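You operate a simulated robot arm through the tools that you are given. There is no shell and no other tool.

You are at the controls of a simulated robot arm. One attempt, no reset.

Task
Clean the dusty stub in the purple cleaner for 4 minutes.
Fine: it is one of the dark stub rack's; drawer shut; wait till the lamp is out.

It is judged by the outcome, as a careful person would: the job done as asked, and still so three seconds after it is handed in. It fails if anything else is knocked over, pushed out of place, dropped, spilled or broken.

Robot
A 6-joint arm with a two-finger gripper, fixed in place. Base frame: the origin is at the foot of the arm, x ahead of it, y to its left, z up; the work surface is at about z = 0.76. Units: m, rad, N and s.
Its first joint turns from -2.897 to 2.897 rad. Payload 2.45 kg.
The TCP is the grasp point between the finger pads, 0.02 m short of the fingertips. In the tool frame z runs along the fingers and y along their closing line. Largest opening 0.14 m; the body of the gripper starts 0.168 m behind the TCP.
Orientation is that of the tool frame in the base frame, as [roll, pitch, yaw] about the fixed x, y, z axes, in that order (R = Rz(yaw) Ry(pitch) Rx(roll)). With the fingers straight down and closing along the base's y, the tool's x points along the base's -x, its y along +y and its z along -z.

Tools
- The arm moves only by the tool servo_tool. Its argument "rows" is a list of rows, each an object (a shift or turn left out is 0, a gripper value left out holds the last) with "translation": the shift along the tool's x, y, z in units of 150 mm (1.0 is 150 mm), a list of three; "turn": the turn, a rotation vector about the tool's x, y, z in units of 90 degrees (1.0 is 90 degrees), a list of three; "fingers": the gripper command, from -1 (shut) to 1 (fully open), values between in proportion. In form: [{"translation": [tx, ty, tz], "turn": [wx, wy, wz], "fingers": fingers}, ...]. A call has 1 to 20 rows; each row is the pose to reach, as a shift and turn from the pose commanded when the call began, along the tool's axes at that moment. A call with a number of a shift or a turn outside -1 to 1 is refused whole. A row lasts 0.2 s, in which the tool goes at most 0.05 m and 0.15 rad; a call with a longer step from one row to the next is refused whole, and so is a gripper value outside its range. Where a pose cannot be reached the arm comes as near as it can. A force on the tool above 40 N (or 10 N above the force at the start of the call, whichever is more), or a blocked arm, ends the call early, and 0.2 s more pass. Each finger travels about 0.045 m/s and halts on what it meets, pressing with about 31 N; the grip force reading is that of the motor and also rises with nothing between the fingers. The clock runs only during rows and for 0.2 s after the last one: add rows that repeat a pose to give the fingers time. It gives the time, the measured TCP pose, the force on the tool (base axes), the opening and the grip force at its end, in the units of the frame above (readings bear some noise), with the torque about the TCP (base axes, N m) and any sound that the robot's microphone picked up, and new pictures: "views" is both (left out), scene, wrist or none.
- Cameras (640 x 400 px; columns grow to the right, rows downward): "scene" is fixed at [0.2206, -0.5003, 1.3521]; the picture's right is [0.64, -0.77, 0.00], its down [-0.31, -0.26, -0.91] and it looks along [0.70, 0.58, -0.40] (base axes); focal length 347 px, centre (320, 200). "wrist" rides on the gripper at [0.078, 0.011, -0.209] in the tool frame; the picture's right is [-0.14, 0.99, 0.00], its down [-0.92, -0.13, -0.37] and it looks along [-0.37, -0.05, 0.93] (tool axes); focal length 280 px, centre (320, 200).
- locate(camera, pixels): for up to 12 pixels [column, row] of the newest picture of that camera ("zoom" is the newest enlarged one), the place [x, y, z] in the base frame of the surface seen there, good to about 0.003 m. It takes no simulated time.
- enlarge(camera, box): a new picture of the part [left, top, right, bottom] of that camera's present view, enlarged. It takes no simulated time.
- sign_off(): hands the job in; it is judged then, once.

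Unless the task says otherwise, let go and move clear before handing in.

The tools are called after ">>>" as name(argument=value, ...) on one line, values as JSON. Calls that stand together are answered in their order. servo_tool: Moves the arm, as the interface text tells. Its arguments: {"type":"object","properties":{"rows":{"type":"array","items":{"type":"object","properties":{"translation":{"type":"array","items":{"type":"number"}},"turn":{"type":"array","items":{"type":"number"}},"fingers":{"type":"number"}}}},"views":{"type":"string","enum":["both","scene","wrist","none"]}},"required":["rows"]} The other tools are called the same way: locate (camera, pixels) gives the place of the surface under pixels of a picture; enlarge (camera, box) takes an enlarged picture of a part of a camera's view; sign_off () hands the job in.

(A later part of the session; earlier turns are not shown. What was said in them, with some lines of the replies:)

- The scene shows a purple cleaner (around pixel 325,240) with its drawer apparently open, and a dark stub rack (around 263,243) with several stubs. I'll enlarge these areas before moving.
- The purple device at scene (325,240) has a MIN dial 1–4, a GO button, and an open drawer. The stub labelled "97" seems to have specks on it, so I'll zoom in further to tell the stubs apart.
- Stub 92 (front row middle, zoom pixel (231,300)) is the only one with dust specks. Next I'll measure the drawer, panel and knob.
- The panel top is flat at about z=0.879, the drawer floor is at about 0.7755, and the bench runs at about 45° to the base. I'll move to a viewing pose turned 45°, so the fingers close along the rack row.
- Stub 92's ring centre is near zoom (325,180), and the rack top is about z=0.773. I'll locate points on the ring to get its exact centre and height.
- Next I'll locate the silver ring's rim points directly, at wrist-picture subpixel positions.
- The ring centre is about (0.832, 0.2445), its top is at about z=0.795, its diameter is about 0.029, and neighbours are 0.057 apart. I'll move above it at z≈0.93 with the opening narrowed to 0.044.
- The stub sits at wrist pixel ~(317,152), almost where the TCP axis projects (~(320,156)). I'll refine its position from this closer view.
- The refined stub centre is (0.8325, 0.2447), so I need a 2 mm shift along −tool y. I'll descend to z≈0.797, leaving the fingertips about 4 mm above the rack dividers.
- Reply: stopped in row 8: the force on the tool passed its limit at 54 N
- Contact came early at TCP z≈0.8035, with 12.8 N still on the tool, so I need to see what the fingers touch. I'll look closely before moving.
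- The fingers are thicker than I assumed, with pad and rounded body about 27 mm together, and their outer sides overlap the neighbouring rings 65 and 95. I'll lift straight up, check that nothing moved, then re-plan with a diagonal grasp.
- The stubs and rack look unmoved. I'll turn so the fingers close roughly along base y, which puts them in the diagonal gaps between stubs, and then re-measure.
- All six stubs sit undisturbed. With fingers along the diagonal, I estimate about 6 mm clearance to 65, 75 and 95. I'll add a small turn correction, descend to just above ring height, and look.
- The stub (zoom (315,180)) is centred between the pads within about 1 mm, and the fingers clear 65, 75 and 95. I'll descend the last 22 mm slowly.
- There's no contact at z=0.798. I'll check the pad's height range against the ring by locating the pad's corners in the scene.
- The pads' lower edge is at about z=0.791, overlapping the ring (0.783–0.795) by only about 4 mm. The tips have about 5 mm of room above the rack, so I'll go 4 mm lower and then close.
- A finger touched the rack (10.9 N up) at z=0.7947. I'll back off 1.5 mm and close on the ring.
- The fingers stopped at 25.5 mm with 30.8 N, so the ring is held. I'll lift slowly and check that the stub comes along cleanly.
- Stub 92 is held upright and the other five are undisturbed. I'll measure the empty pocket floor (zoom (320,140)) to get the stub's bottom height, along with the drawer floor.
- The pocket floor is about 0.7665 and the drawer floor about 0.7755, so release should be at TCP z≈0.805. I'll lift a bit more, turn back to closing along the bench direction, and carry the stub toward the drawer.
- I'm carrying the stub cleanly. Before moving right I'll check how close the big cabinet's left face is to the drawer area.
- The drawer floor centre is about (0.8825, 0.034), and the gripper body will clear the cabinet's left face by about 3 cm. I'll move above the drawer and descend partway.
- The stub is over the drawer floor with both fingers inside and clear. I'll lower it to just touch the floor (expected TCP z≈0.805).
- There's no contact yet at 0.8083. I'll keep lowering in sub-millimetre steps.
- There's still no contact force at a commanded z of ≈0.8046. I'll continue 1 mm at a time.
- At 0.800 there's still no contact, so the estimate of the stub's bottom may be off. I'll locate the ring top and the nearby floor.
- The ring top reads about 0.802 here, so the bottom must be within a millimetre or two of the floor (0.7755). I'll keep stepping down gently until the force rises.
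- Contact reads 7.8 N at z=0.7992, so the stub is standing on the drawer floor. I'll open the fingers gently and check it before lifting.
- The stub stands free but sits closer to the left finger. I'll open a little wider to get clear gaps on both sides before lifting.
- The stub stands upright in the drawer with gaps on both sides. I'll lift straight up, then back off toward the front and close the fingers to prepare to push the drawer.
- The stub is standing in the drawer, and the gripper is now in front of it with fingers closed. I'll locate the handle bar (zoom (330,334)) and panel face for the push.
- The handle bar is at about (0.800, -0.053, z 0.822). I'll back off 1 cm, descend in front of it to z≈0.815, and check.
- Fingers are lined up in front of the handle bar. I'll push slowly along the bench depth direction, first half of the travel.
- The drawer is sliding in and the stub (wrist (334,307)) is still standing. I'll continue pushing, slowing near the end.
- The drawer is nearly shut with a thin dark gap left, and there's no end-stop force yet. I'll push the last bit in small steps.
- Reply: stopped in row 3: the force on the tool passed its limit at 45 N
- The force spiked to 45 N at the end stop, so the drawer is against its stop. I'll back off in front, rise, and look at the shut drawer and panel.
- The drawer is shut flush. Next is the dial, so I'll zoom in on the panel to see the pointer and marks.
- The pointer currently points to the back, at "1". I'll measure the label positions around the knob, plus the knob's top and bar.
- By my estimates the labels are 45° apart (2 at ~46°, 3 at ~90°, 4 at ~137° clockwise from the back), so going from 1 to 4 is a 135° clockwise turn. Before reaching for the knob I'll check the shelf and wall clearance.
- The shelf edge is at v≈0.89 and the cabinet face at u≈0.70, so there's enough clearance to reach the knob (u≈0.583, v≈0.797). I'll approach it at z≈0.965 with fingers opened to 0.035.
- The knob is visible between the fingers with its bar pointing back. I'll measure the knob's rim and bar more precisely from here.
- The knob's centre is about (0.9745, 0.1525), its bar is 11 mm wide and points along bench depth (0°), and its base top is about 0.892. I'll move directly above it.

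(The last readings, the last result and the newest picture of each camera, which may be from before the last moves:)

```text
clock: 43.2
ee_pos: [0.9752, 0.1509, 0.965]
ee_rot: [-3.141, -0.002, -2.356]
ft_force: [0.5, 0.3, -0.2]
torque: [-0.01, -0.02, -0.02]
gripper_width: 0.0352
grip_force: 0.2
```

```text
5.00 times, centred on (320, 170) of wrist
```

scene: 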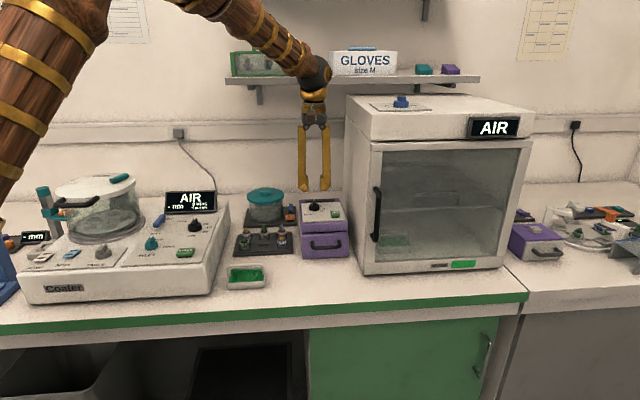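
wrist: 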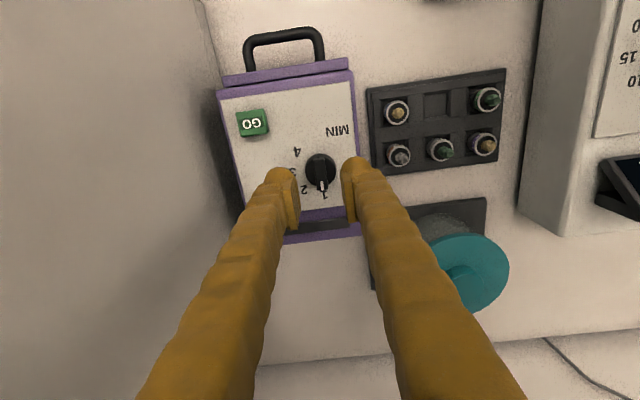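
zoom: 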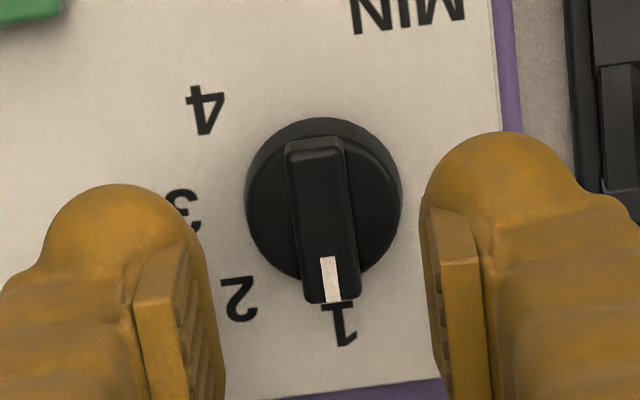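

The TCP axis lines up with the knob centre to within 1 mm, and "1" is now clearly visible at the pointer. I'll narrow the fingers and descend so the tips straddle the bar just above the knob base.

>>> servo_tool(rows=[{"translation": [0, 0.005, 0.08], "fingers": -0.62}, {"translation": [0, 0.005, 0.16], "fingers": -0.62}, {"translation": [0, 0.005, 0.24], "fingers": -0.62}, {"translation": [0, 0.005, 0.29], "fingers": -0.62}, {"translation": [0, 0.005, 0.32], "fingers": -0.62}, {"translation": [0, 0.005, 0.335], "fingers": -0.62}, {"translation": [0, 0.005, 0.335], "fingers": -0.62}])

>>> enlarge(camera="wrist", box=[256, 150, 384, 230])

>>> enlarge(camera="scene", box=[290, 185, 354, 225])

```text
clock: 44.8
ee_pos: [0.9739, 0.152, 0.9134]
ee_rot: [3.141, -0.001, -2.355]
ft_force: [0.1, 0.0, -0.2]
torque: [0.03, 0.02, 0.04]
gripper_width: 0.0268
grip_force: 0.2
```

scene: 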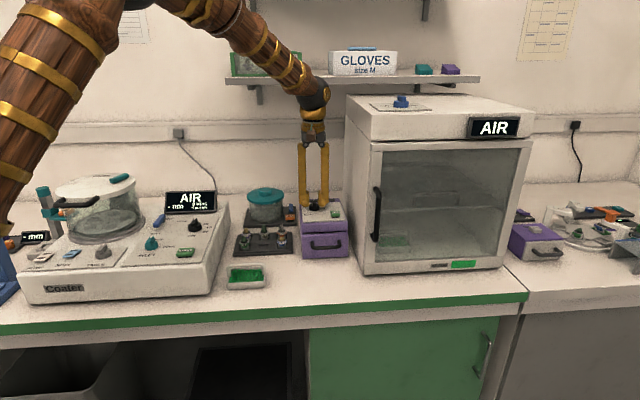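
wrist: 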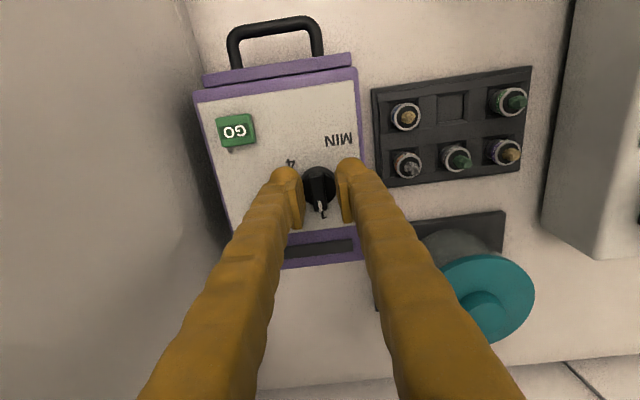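

```text
5.00 times, centred on (320, 190) of wrist
```

zoom: 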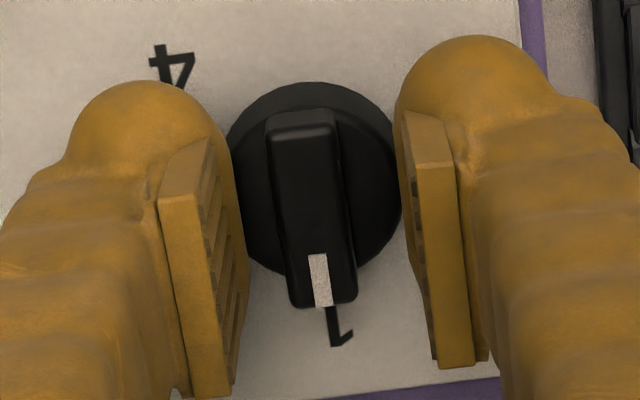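

```text
10.00 times, centred on (322, 205) of scene
```

zoom: 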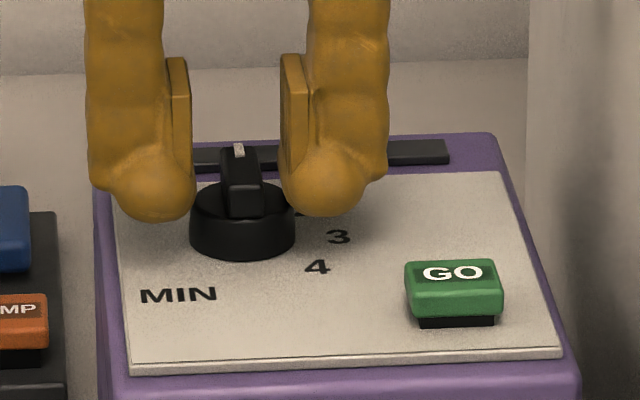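

The fingers straddle the bar correctly. I'll rise 1 mm to stay clear of the knob base and close on the bar.

>>> servo_tool(rows=[{"translation": [0, 0, -0.008], "fingers": -0.62}, {"translation": [0, 0, -0.008], "fingers": -0.75}, {"translation": [0, 0, -0.008], "fingers": -0.9}, {"translation": [0, 0, -0.008], "fingers": -0.95}, {"translation": [0, 0, -0.008], "fingers": -0.95}])

>>> enlarge(camera="wrist", box=[256, 150, 384, 230])

>>> enlarge(camera="scene", box=[290, 185, 354, 225])

```text
clock: 46.0
ee_pos: [0.9747, 0.1526, 0.915]
ee_rot: [3.141, -0.001, -2.357]
ft_force: [10.9, -8.7, -1.5]
torque: [-0.07, -0.11, -0.05]
gripper_width: 0.0133
grip_force: 7.7
```

scene: 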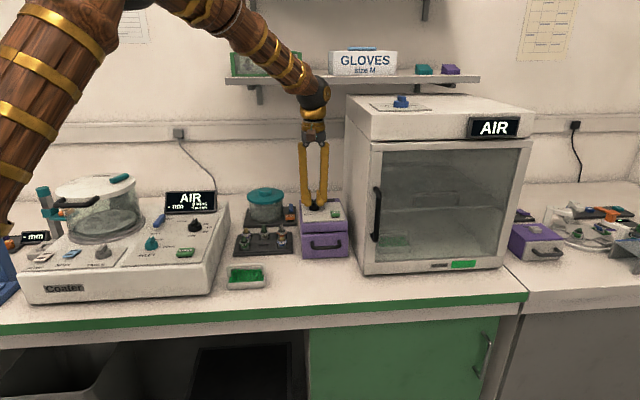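
wrist: 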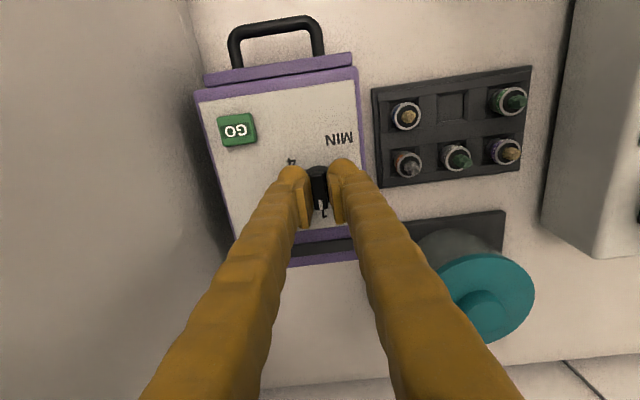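

```text
5.00 times, centred on (320, 190) of wrist
```

zoom: 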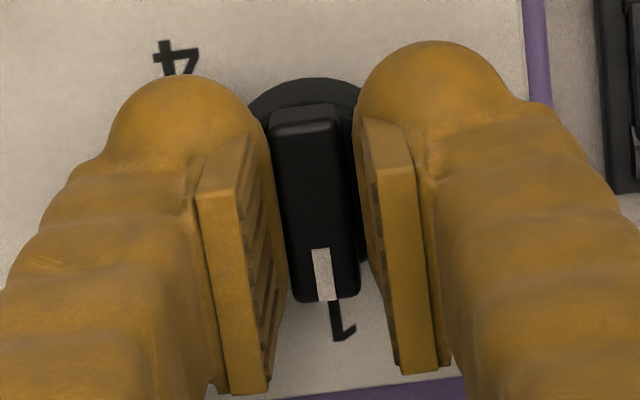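

```text
10.00 times, centred on (322, 205) of scene
```

zoom: 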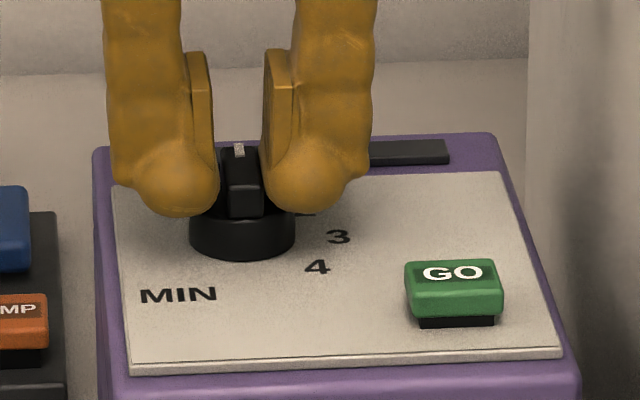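

The bar is being touched by the right-hand (+u) finger first, with side force about 14 N. I'll shift ~1 mm that way to centre and finish closing.

>>> servo_tool(rows=[{"translation": [0, -0.005, 0], "fingers": -0.95}, {"translation": [0, -0.009, 0], "fingers": -0.95}, {"translation": [0, -0.009, 0], "fingers": -1}, {"translation": [0, -0.009, 0], "fingers": -1}], views="none")

```text
clock: 47.0
ee_pos: [0.9753, 0.1514, 0.9148]
ee_rot: [-3.141, -0.002, -2.357]
ft_force: [13.0, -9.6, -7.4]
torque: [-0.09, -0.18, -0.02]
gripper_width: 0.0106
grip_force: 38.1
```

Gripped at 10.6 mm, but a lateral 16 N toward +u remains. I'll shift a bit further to relieve it.

>>> servo_tool(rows=[{"translation": [0, -0.006, 0], "fingers": -1}, {"translation": [0, -0.006, 0], "fingers": -1}], views="none")

```text
clock: 47.6
ee_pos: [0.9746, 0.1517, 0.916]
ee_rot: [3.14, -0.002, -2.358]
ft_force: [-8.7, -2.0, -1.9]
torque: [-0.11, 0.18, 0.01]
gripper_width: 0.0109
grip_force: 38.5
```

Forces are now small. I'll turn the knob clockwise (tool +z), first 45° toward "2".

>>> servo_tool(rows=[{"turn": [0, 0, 0.06]}, {"turn": [0, 0, 0.13]}, {"turn": [0, 0, 0.2]}, {"turn": [0, 0, 0.28]}, {"turn": [0, 0, 0.36]}, {"turn": [0, 0, 0.43]}, {"turn": [0, 0, 0.5]}, {"turn": [0, 0, 0.5]}])

>>> enlarge(camera="scene", box=[290, 185, 354, 225])

>>> enlarge(camera="wrist", box=[256, 150, 384, 230])

```text
clock: 49.5
ee_pos: [0.9751, 0.1527, 0.9153]
ee_rot: [3.141, -0.002, 3.14]
ft_force: [-2.4, 3.8, 1.9]
torque: [0.03, 0.03, -0.01]
gripper_width: 0.0108
grip_force: 37.8
stopped in row 8: the force on the tool passed its limit at 41 N (the readings are from after the stop); the commanded pose is now the measured one
```

scene: 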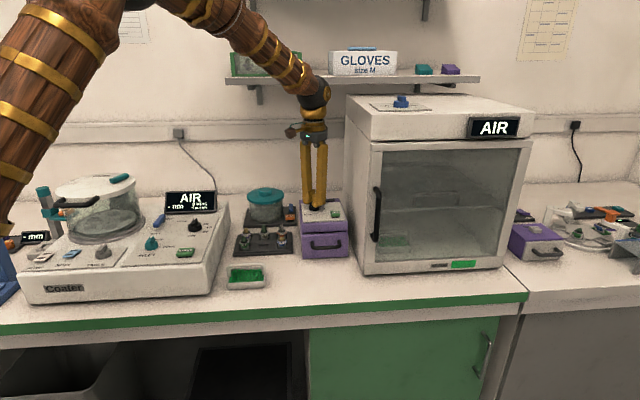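
wrist: 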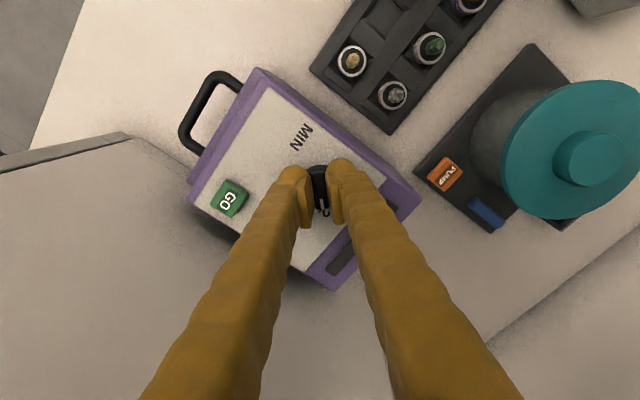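

```text
10.00 times, centred on (322, 205) of scene
```

zoom: 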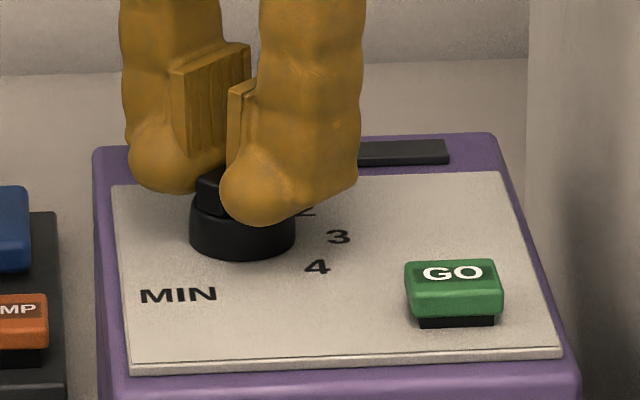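

```text
5.00 times, centred on (320, 190) of wrist
```

zoom: 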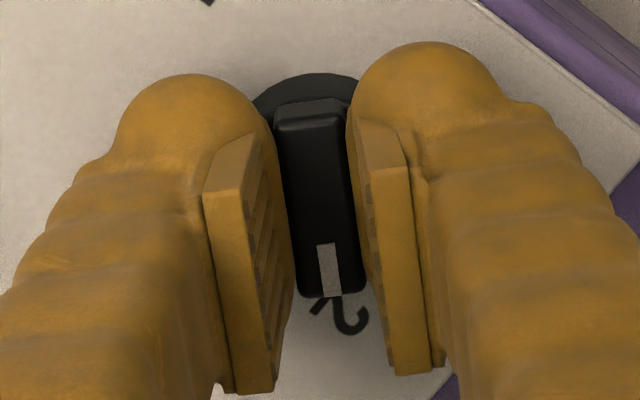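

The pointer is now at "2". I'll continue another 45° to "3".

>>> servo_tool(rows=[{"turn": [0, 0, 0.06]}, {"turn": [0, 0, 0.12]}, {"turn": [0, 0, 0.18]}, {"turn": [0, 0, 0.24]}, {"turn": [0, 0, 0.3]}, {"turn": [0, 0, 0.36]}, {"turn": [0, 0, 0.42]}, {"turn": [0, 0, 0.48]}, {"turn": [0, 0, 0.5]}, {"turn": [0, 0, 0.5]}])

>>> enlarge(camera="wrist", box=[256, 150, 384, 230])

```text
clock: 51.7
ee_pos: [0.9739, 0.1528, 0.9153]
ee_rot: [-3.141, -0.001, 2.354]
ft_force: [9.4, 25.7, 2.4]
torque: [0.29, -0.03, 0.03]
gripper_width: 0.0109
grip_force: 37.9
```

scene: 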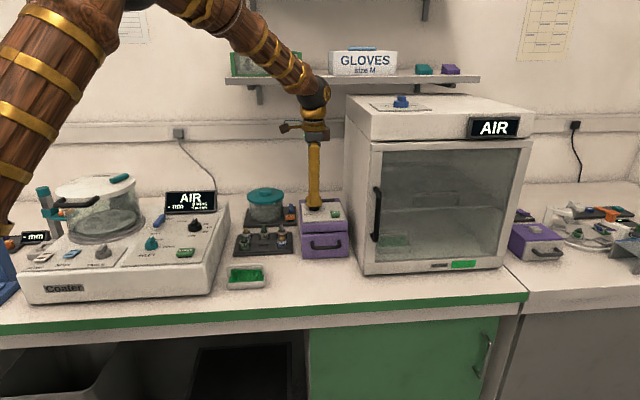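
wrist: 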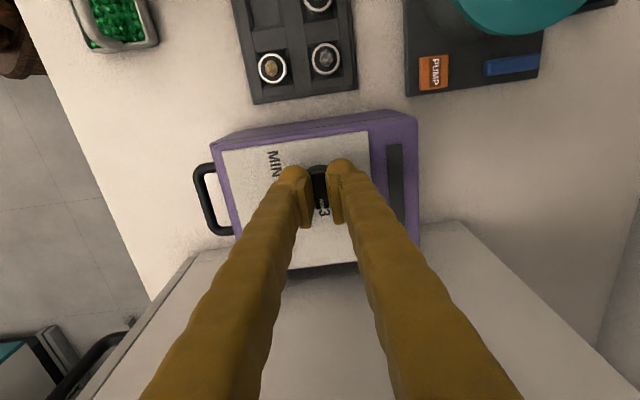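

```text
5.00 times, centred on (320, 190) of wrist
```

zoom: 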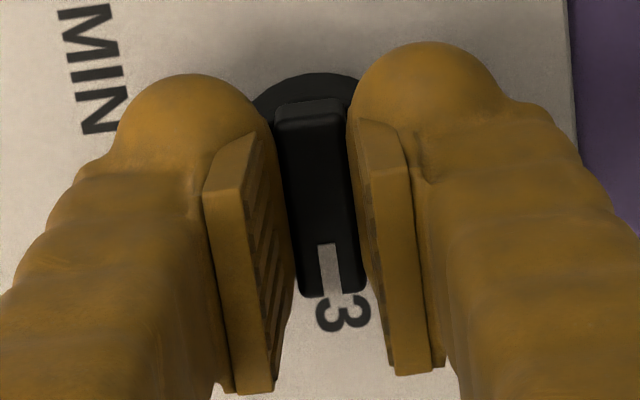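

The pointer is at "3" with 27 N of lateral load from slight off-centring. I'll shift 1 mm to relieve it and then turn the last 45° to "4".

>>> servo_tool(rows=[{"translation": [0.003, 0.007, 0]}, {"translation": [0.003, 0.007, 0]}], views="none")

```text
clock: 52.3
ee_pos: [0.9758, 0.1533, 0.9142]
ee_rot: [-3.14, -0.001, 2.356]
ft_force: [0.1, 6.7, 2.4]
torque: [0.06, -0.03, -0.01]
gripper_width: 0.0108
grip_force: 38.5
```

>>> servo_tool(rows=[{"turn": [0, 0, 0.06]}, {"turn": [0, 0, 0.12]}, {"turn": [0, 0, 0.18]}, {"turn": [0, 0, 0.24]}, {"turn": [0, 0, 0.3]}, {"turn": [0, 0, 0.36]}, {"turn": [0, 0, 0.42]}, {"turn": [0, 0, 0.48]}, {"turn": [0, 0, 0.5]}, {"turn": [0, 0, 0.5]}])

>>> enlarge(camera="wrist", box=[256, 150, 384, 230])

>>> enlarge(camera="scene", box=[290, 185, 354, 225])

```text
clock: 54.5
ee_pos: [0.9762, 0.1521, 0.9151]
ee_rot: [-3.139, 0.001, 1.567]
ft_force: [13.8, -14.0, 6.4]
torque: [-0.3, -0.16, 0.07]
gripper_width: 0.0109
grip_force: 37.9
```

scene: 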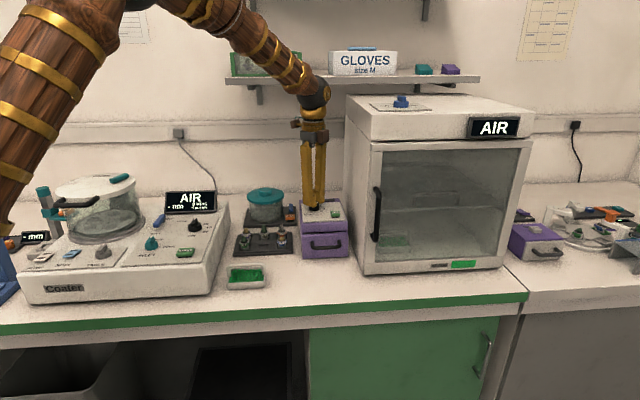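
wrist: 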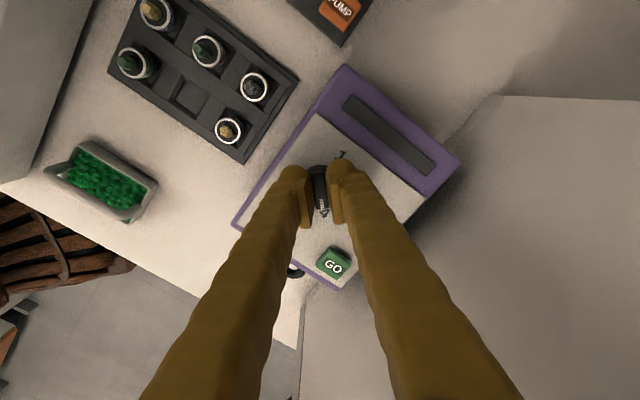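

```text
5.00 times, centred on (320, 190) of wrist
```

zoom: 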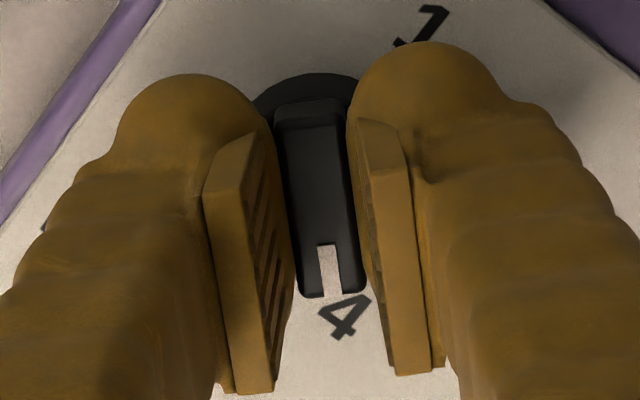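

```text
10.00 times, centred on (322, 205) of scene
```

zoom: 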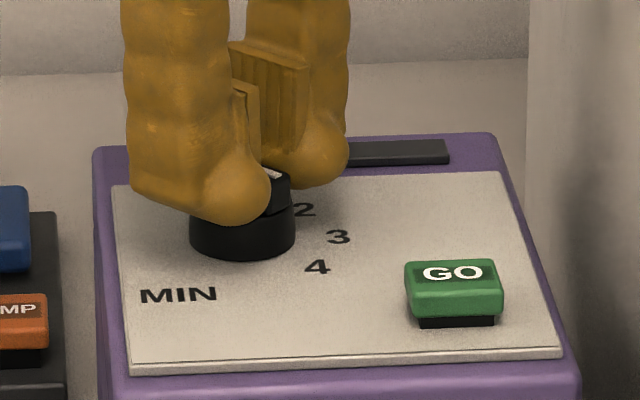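

The pointer is now at "4" (wrist zoom (345,318)). I'll relieve the side load, open, and lift off.

>>> servo_tool(rows=[{"translation": [-0.003, 0.003, 0]}, {"translation": [-0.003, 0.003, 0], "fingers": -0.75}, {"translation": [-0.003, 0.003, 0], "fingers": -0.6}, {"translation": [-0.003, 0.003, 0], "fingers": -0.6}, {"translation": [-0.003, 0.003, -0.1], "fingers": -0.6}, {"translation": [-0.003, 0.003, -0.25], "fingers": -0.6}, {"translation": [-0.003, 0.003, -0.4], "fingers": -0.6}, {"translation": [-0.003, 0.003, -0.4], "fingers": -0.6}])

>>> enlarge(camera="wrist", box=[240, 110, 400, 210])

>>> enlarge(camera="scene", box=[290, 185, 354, 225])

```text
clock: 56.3
ee_pos: [0.9752, 0.1541, 0.9752]
ee_rot: [-3.141, 0.001, 1.569]
ft_force: [-0.2, -0.1, 0.6]
torque: [0.02, -0.02, 0.02]
gripper_width: 0.0279
grip_force: 0.0
```

scene: 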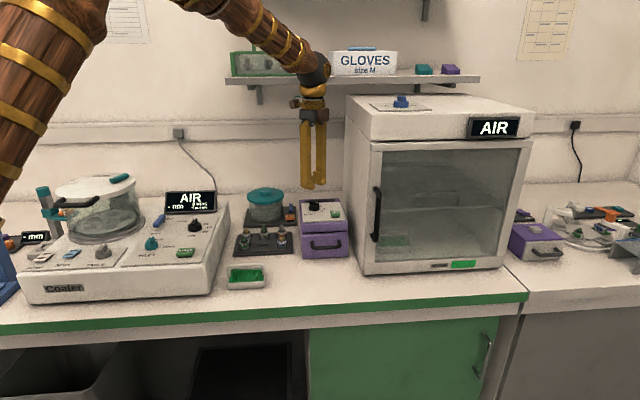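
wrist: 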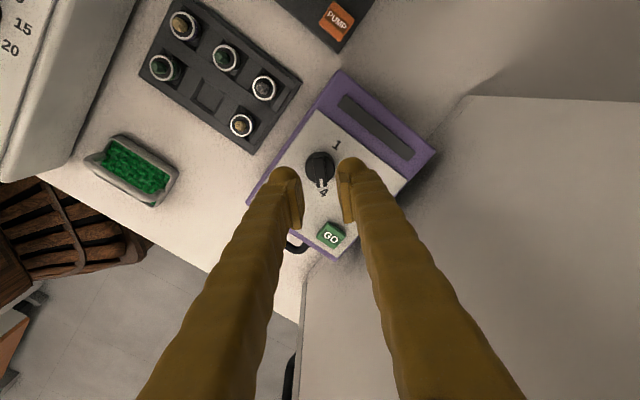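

```text
4.00 times, centred on (320, 160) of wrist
```

zoom: 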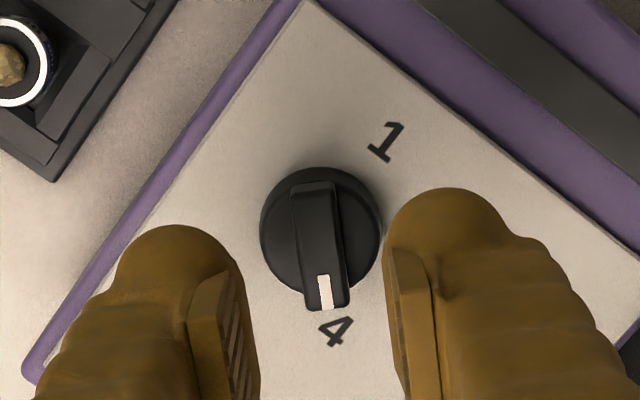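

```text
10.00 times, centred on (322, 205) of scene
```

zoom: 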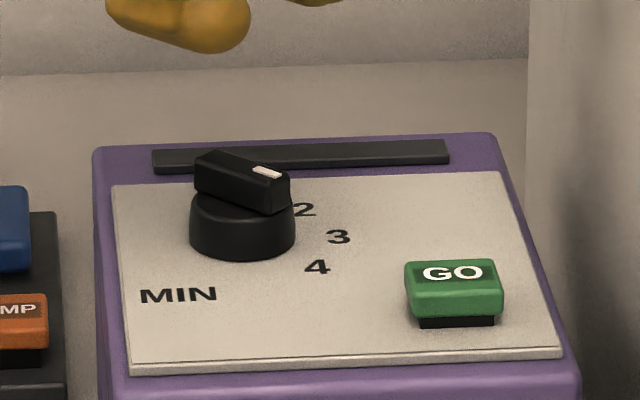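

The knob sits at "4" in both views. I'll now rotate so the gripper's long side lies along bench depth (to clear the cabinet), close the fingers, and move above GO.

>>> locate(camera="zoom", pixels=[[415, 265], [490, 263], [498, 285], [410, 288], [452, 274], [452, 283], [420, 275], [485, 275]])

>>> servo_tool(rows=[{"translation": [0, 0, 0], "turn": [0, 0, -0.09], "fingers": -1}, {"translation": [0, 0, 0], "turn": [0, 0, -0.18], "fingers": -1}, {"translation": [0, 0, 0], "turn": [0, 0, -0.27], "fingers": -1}, {"translation": [0, 0, 0], "turn": [0, 0, -0.36], "fingers": -1}, {"translation": [-0.1, -0.01, 0], "turn": [0, 0, -0.45], "fingers": -1}, {"translation": [-0.25, -0.02, 0], "turn": [0, 0, -0.5], "fingers": -1}, {"translation": [-0.43, -0.04, 0], "turn": [0, 0, -0.5], "fingers": -1}, {"translation": [-0.608, -0.057, 0], "turn": [0, 0, -0.5], "fingers": -1}, {"translation": [-0.608, -0.057, 0], "turn": [0, 0, -0.5], "fingers": -1}])

>>> enlarge(camera="scene", box=[280, 150, 376, 230])

>>> enlarge(camera="wrist", box=[240, 110, 400, 210])

```text
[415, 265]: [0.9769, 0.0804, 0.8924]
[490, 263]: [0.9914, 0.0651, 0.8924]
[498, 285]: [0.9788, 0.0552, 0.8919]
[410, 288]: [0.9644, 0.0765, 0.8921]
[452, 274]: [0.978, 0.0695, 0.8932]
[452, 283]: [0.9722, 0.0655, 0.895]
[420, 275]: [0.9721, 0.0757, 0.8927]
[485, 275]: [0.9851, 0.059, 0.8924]
```

```text
clock: 58.3
ee_pos: [0.9675, 0.061, 0.9754]
ee_rot: [-3.138, 0.0, 2.354]
ft_force: [-0.4, -0.8, 0.1]
torque: [0.0, 0.01, -0.02]
gripper_width: 0.0001
grip_force: 28.7
```

scene: 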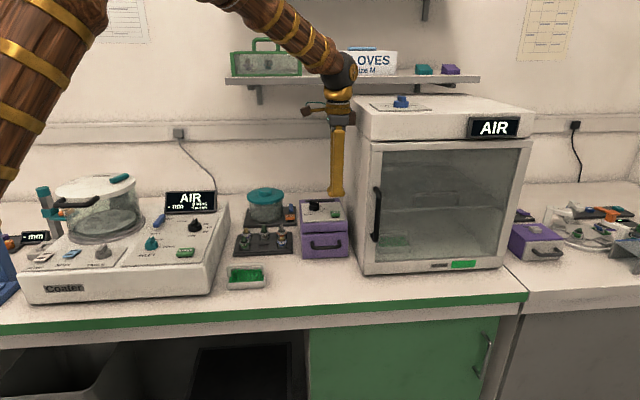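
wrist: 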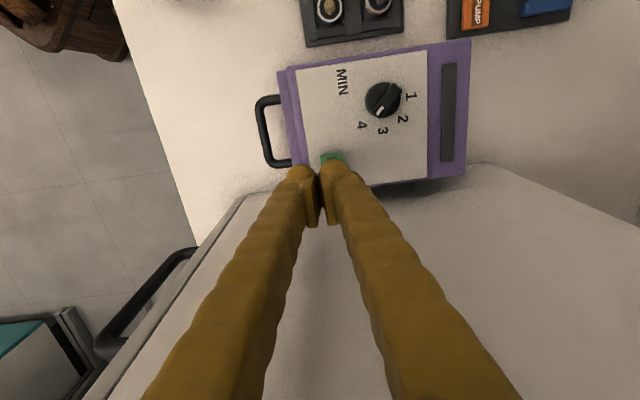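

```text
5.00 times, centred on (328, 190) of scene
```

zoom: 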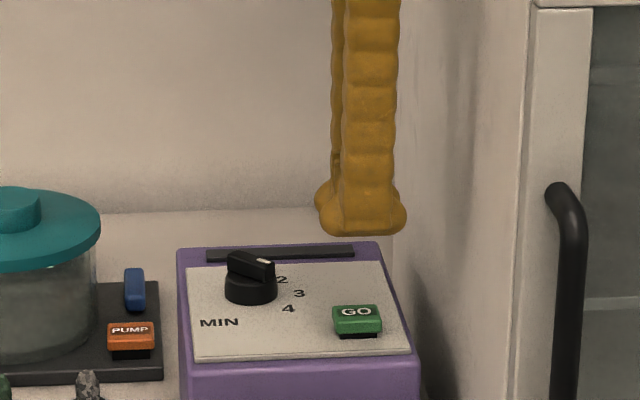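

```text
4.00 times, centred on (320, 160) of wrist
```

zoom: 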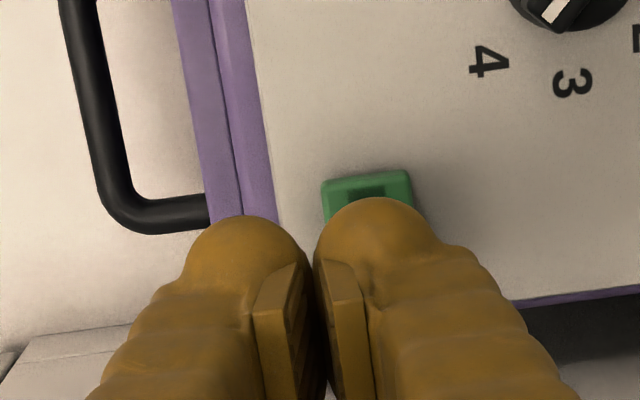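

I'm beside GO with good clearance from the cabinet. Before pressing, I'll double-check the knob's pointer from this angle, since at wrist (383,100) it could read between 3 and 4.

>>> enlarge(camera="wrist", box=[343, 70, 423, 140])

```text
5.71 times, centred on (383, 105) of wrist
```

zoom: 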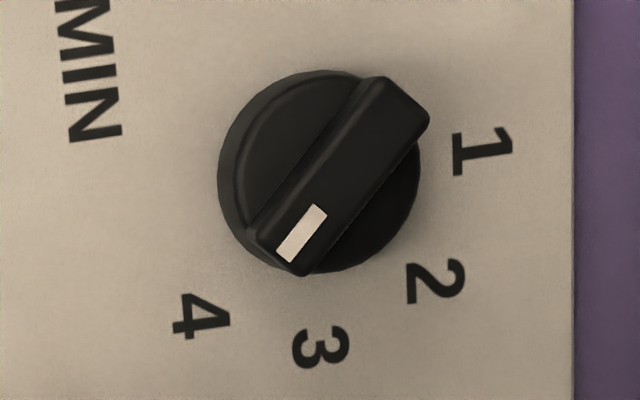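

Measured in the image, the bar's axis is at about 127°, matching the "4" label direction (3 is at about 88°), so the dial is at 4. I'll press GO with the back finger.

>>> servo_tool(rows=[{"translation": [0, 0, 0.15]}, {"translation": [0, 0, 0.3]}, {"translation": [0, 0, 0.37]}, {"translation": [0, 0, 0.4]}, {"translation": [0, 0, 0.415]}, {"translation": [0, 0, 0.43]}, {"translation": [0, 0, 0.44]}, {"translation": [0, 0, 0.44]}])

>>> enlarge(camera="scene", box=[290, 185, 354, 225])

```text
clock: 60.1
ee_pos: [0.9675, 0.0614, 0.9089]
ee_rot: [-3.139, -0.002, 2.353]
ft_force: [1.1, 0.5, 2.1]
torque: [0.01, -0.02, -0.03]
gripper_width: 0.0
grip_force: 29.8
heard: click
```

scene: 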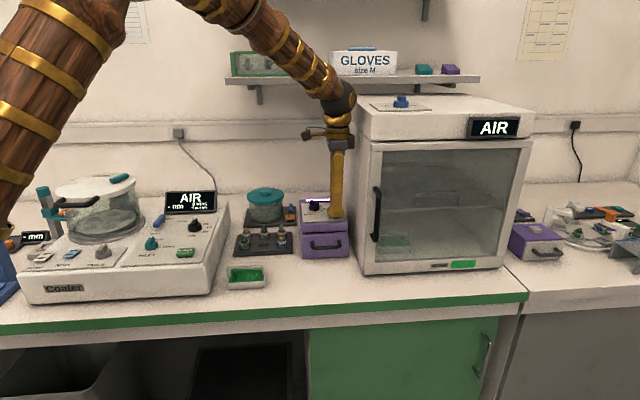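
wrist: 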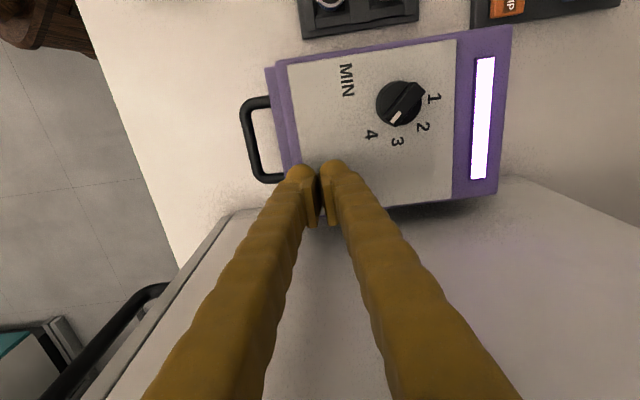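

```text
10.00 times, centred on (322, 205) of scene
```

zoom: 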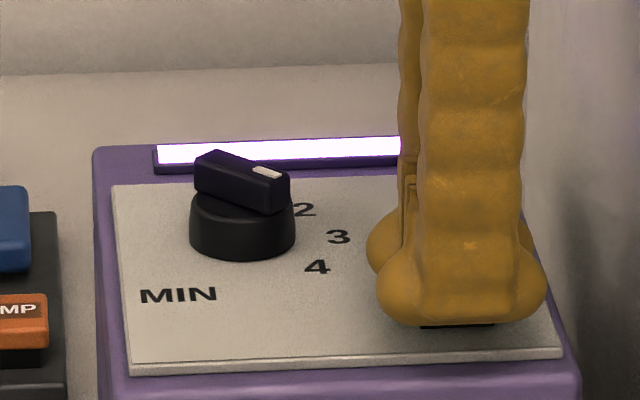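

A click was heard and the lamp strip is lit violet. I'll lift off the button and move clear so the lamp stays visible.

>>> servo_tool(rows=[{"translation": [0, 0, -0.05]}, {"translation": [0, 0, -0.15]}, {"translation": [0, 0, -0.35]}, {"translation": [0, 0, -0.6]}, {"translation": [0, -0.2, -0.8]}, {"translation": [0, -0.4, -1.0]}, {"translation": [0.15, -0.6, -1.0]}, {"translation": [0.3, -0.8, -1.0]}, {"translation": [0.45, -1.0, -1.0]}, {"translation": [0.45, -1.0, -1.0]}])

>>> enlarge(camera="scene", box=[220, 180, 370, 300])

```text
clock: 62.3
ee_pos: [0.8119, 0.0039, 1.0595]
ee_rot: [-3.14, -0.001, 2.355]
ft_force: [-0.2, -0.1, 0.4]
torque: [0.02, 0.02, -0.02]
gripper_width: 0.0
grip_force: 29.4
```

scene: 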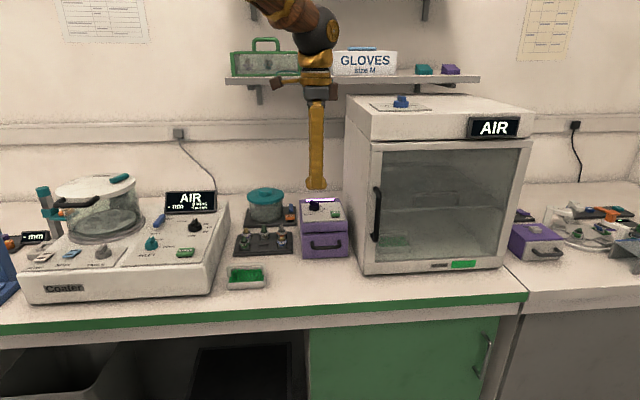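
wrist: 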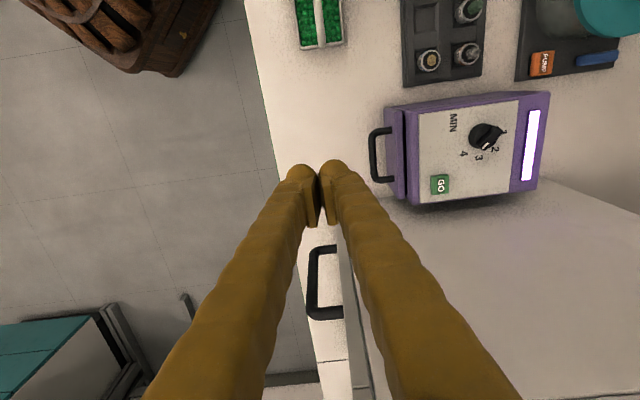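

```text
3.33 times, centred on (295, 240) of scene
```

zoom: 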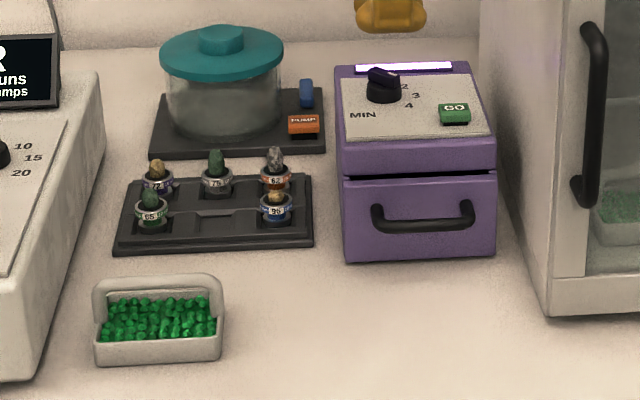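

The lamp is lit, GO has popped back, the drawer is shut, and the arm is clear. Now I wait in place, checking the lamp.

>>> servo_tool(rows=[{"translation": [0, 0, 0]}, {"translation": [0, 0, 0]}, {"translation": [0, 0, 0]}, {"translation": [0, 0, 0]}, {"translation": [0, 0, 0]}, {"translation": [0, 0, 0]}, {"translation": [0, 0, 0]}, {"translation": [0, 0, 0]}, {"translation": [0, 0, 0]}, {"translation": [0, 0, 0]}, {"translation": [0, 0, 0]}, {"translation": [0, 0, 0]}, {"translation": [0, 0, 0]}, {"translation": [0, 0, 0]}, {"translation": [0, 0, 0]}, {"translation": [0, 0, 0]}, {"translation": [0, 0, 0]}, {"translation": [0, 0, 0]}, {"translation": [0, 0, 0]}, {"translation": [0, 0, 0]}], views="wrist")

```text
clock: 66.5
ee_pos: [0.8124, 0.0044, 1.0597]
ee_rot: [-3.141, -0.001, 2.354]
ft_force: [0.7, 0.7, 0.4]
torque: [0.0, 0.03, -0.02]
gripper_width: 0.0
grip_force: 29.2
```

wrist: 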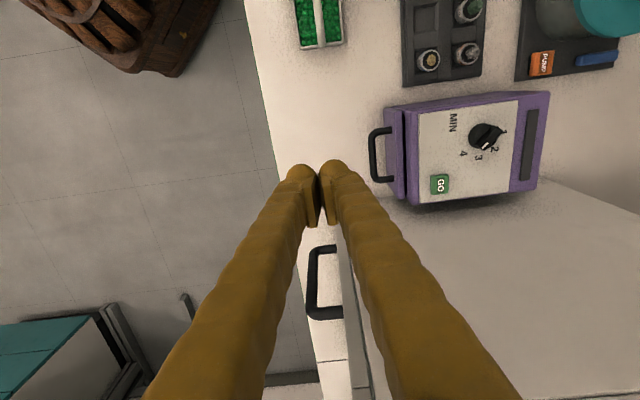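

The lamp strip is now dark (wrist (530,145)), so the cycle has ended. I'll verify the lamp, dial and drawer closely before handing in.

>>> enlarge(camera="wrist", box=[440, 90, 560, 190])

>>> enlarge(camera="scene", box=[220, 180, 370, 300])

>>> enlarge(camera="scene", box=[292, 188, 356, 228])

```text
4.00 times, centred on (500, 140) of wrist
```

zoom: 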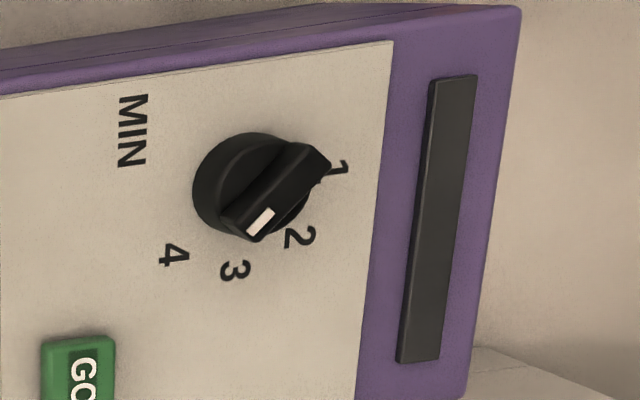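

```text
3.33 times, centred on (295, 240) of scene
```

zoom: 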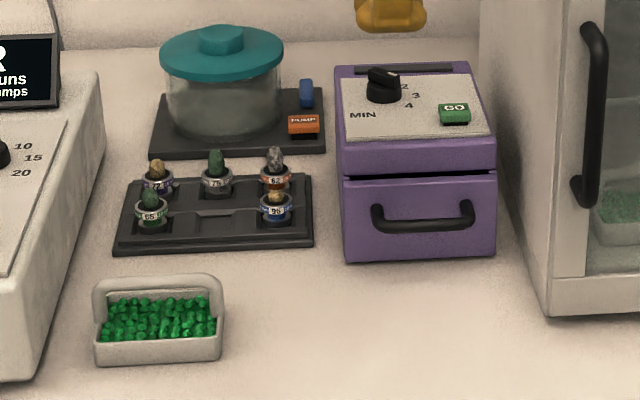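

```text
10.00 times, centred on (324, 208) of scene
```

zoom: 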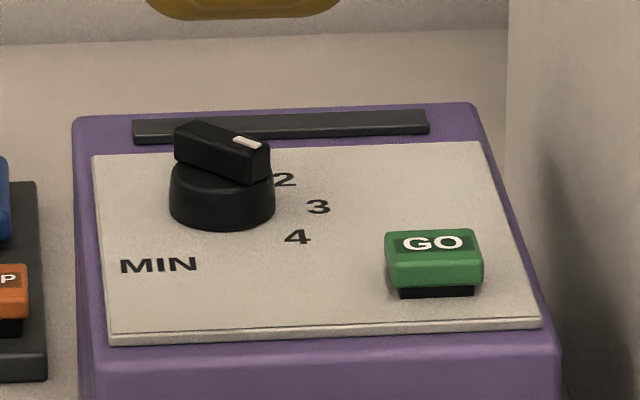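

The lamp is out. The dial bar lines up with "4" (bar about 133° in the image, against about 138° for "4" and 95° for "3"), the drawer is shut with stub 92 inside, the other five stubs stand in place, and the arm is clear. I'm handing in.

>>> sign_off()

```text
The job is handed in.
```

I put the dusty stub (number 92 from the dark rack) through the purple cleaner at the 4-minute setting and handed the job in after the lamp went out.

- **Stub:** it was standing upright in the drawer when I last saw it, partway through closing. I didn't reopen the drawer, so I haven't seen whether the dust is gone.
- **Cleaner:** the drawer was pushed to its stop, the dial turned from 1 to 4, and GO pressed; it clicked and the lamp lit. The simulated clock showed the lamp out within about 7 seconds, so the cleaner's minutes seem to be shortened. Going by the dial marks, it was set to 4.
- **Everything else:** on my first try for the stub, the fingers pressed against the neighbouring stubs and the arm stopped itself. On the second approach a fingertip also touched the rack lightly. Nothing moved, and the other five stubs are still in place.

The stub is still in the closed drawer, and the arm is clear of the bench.
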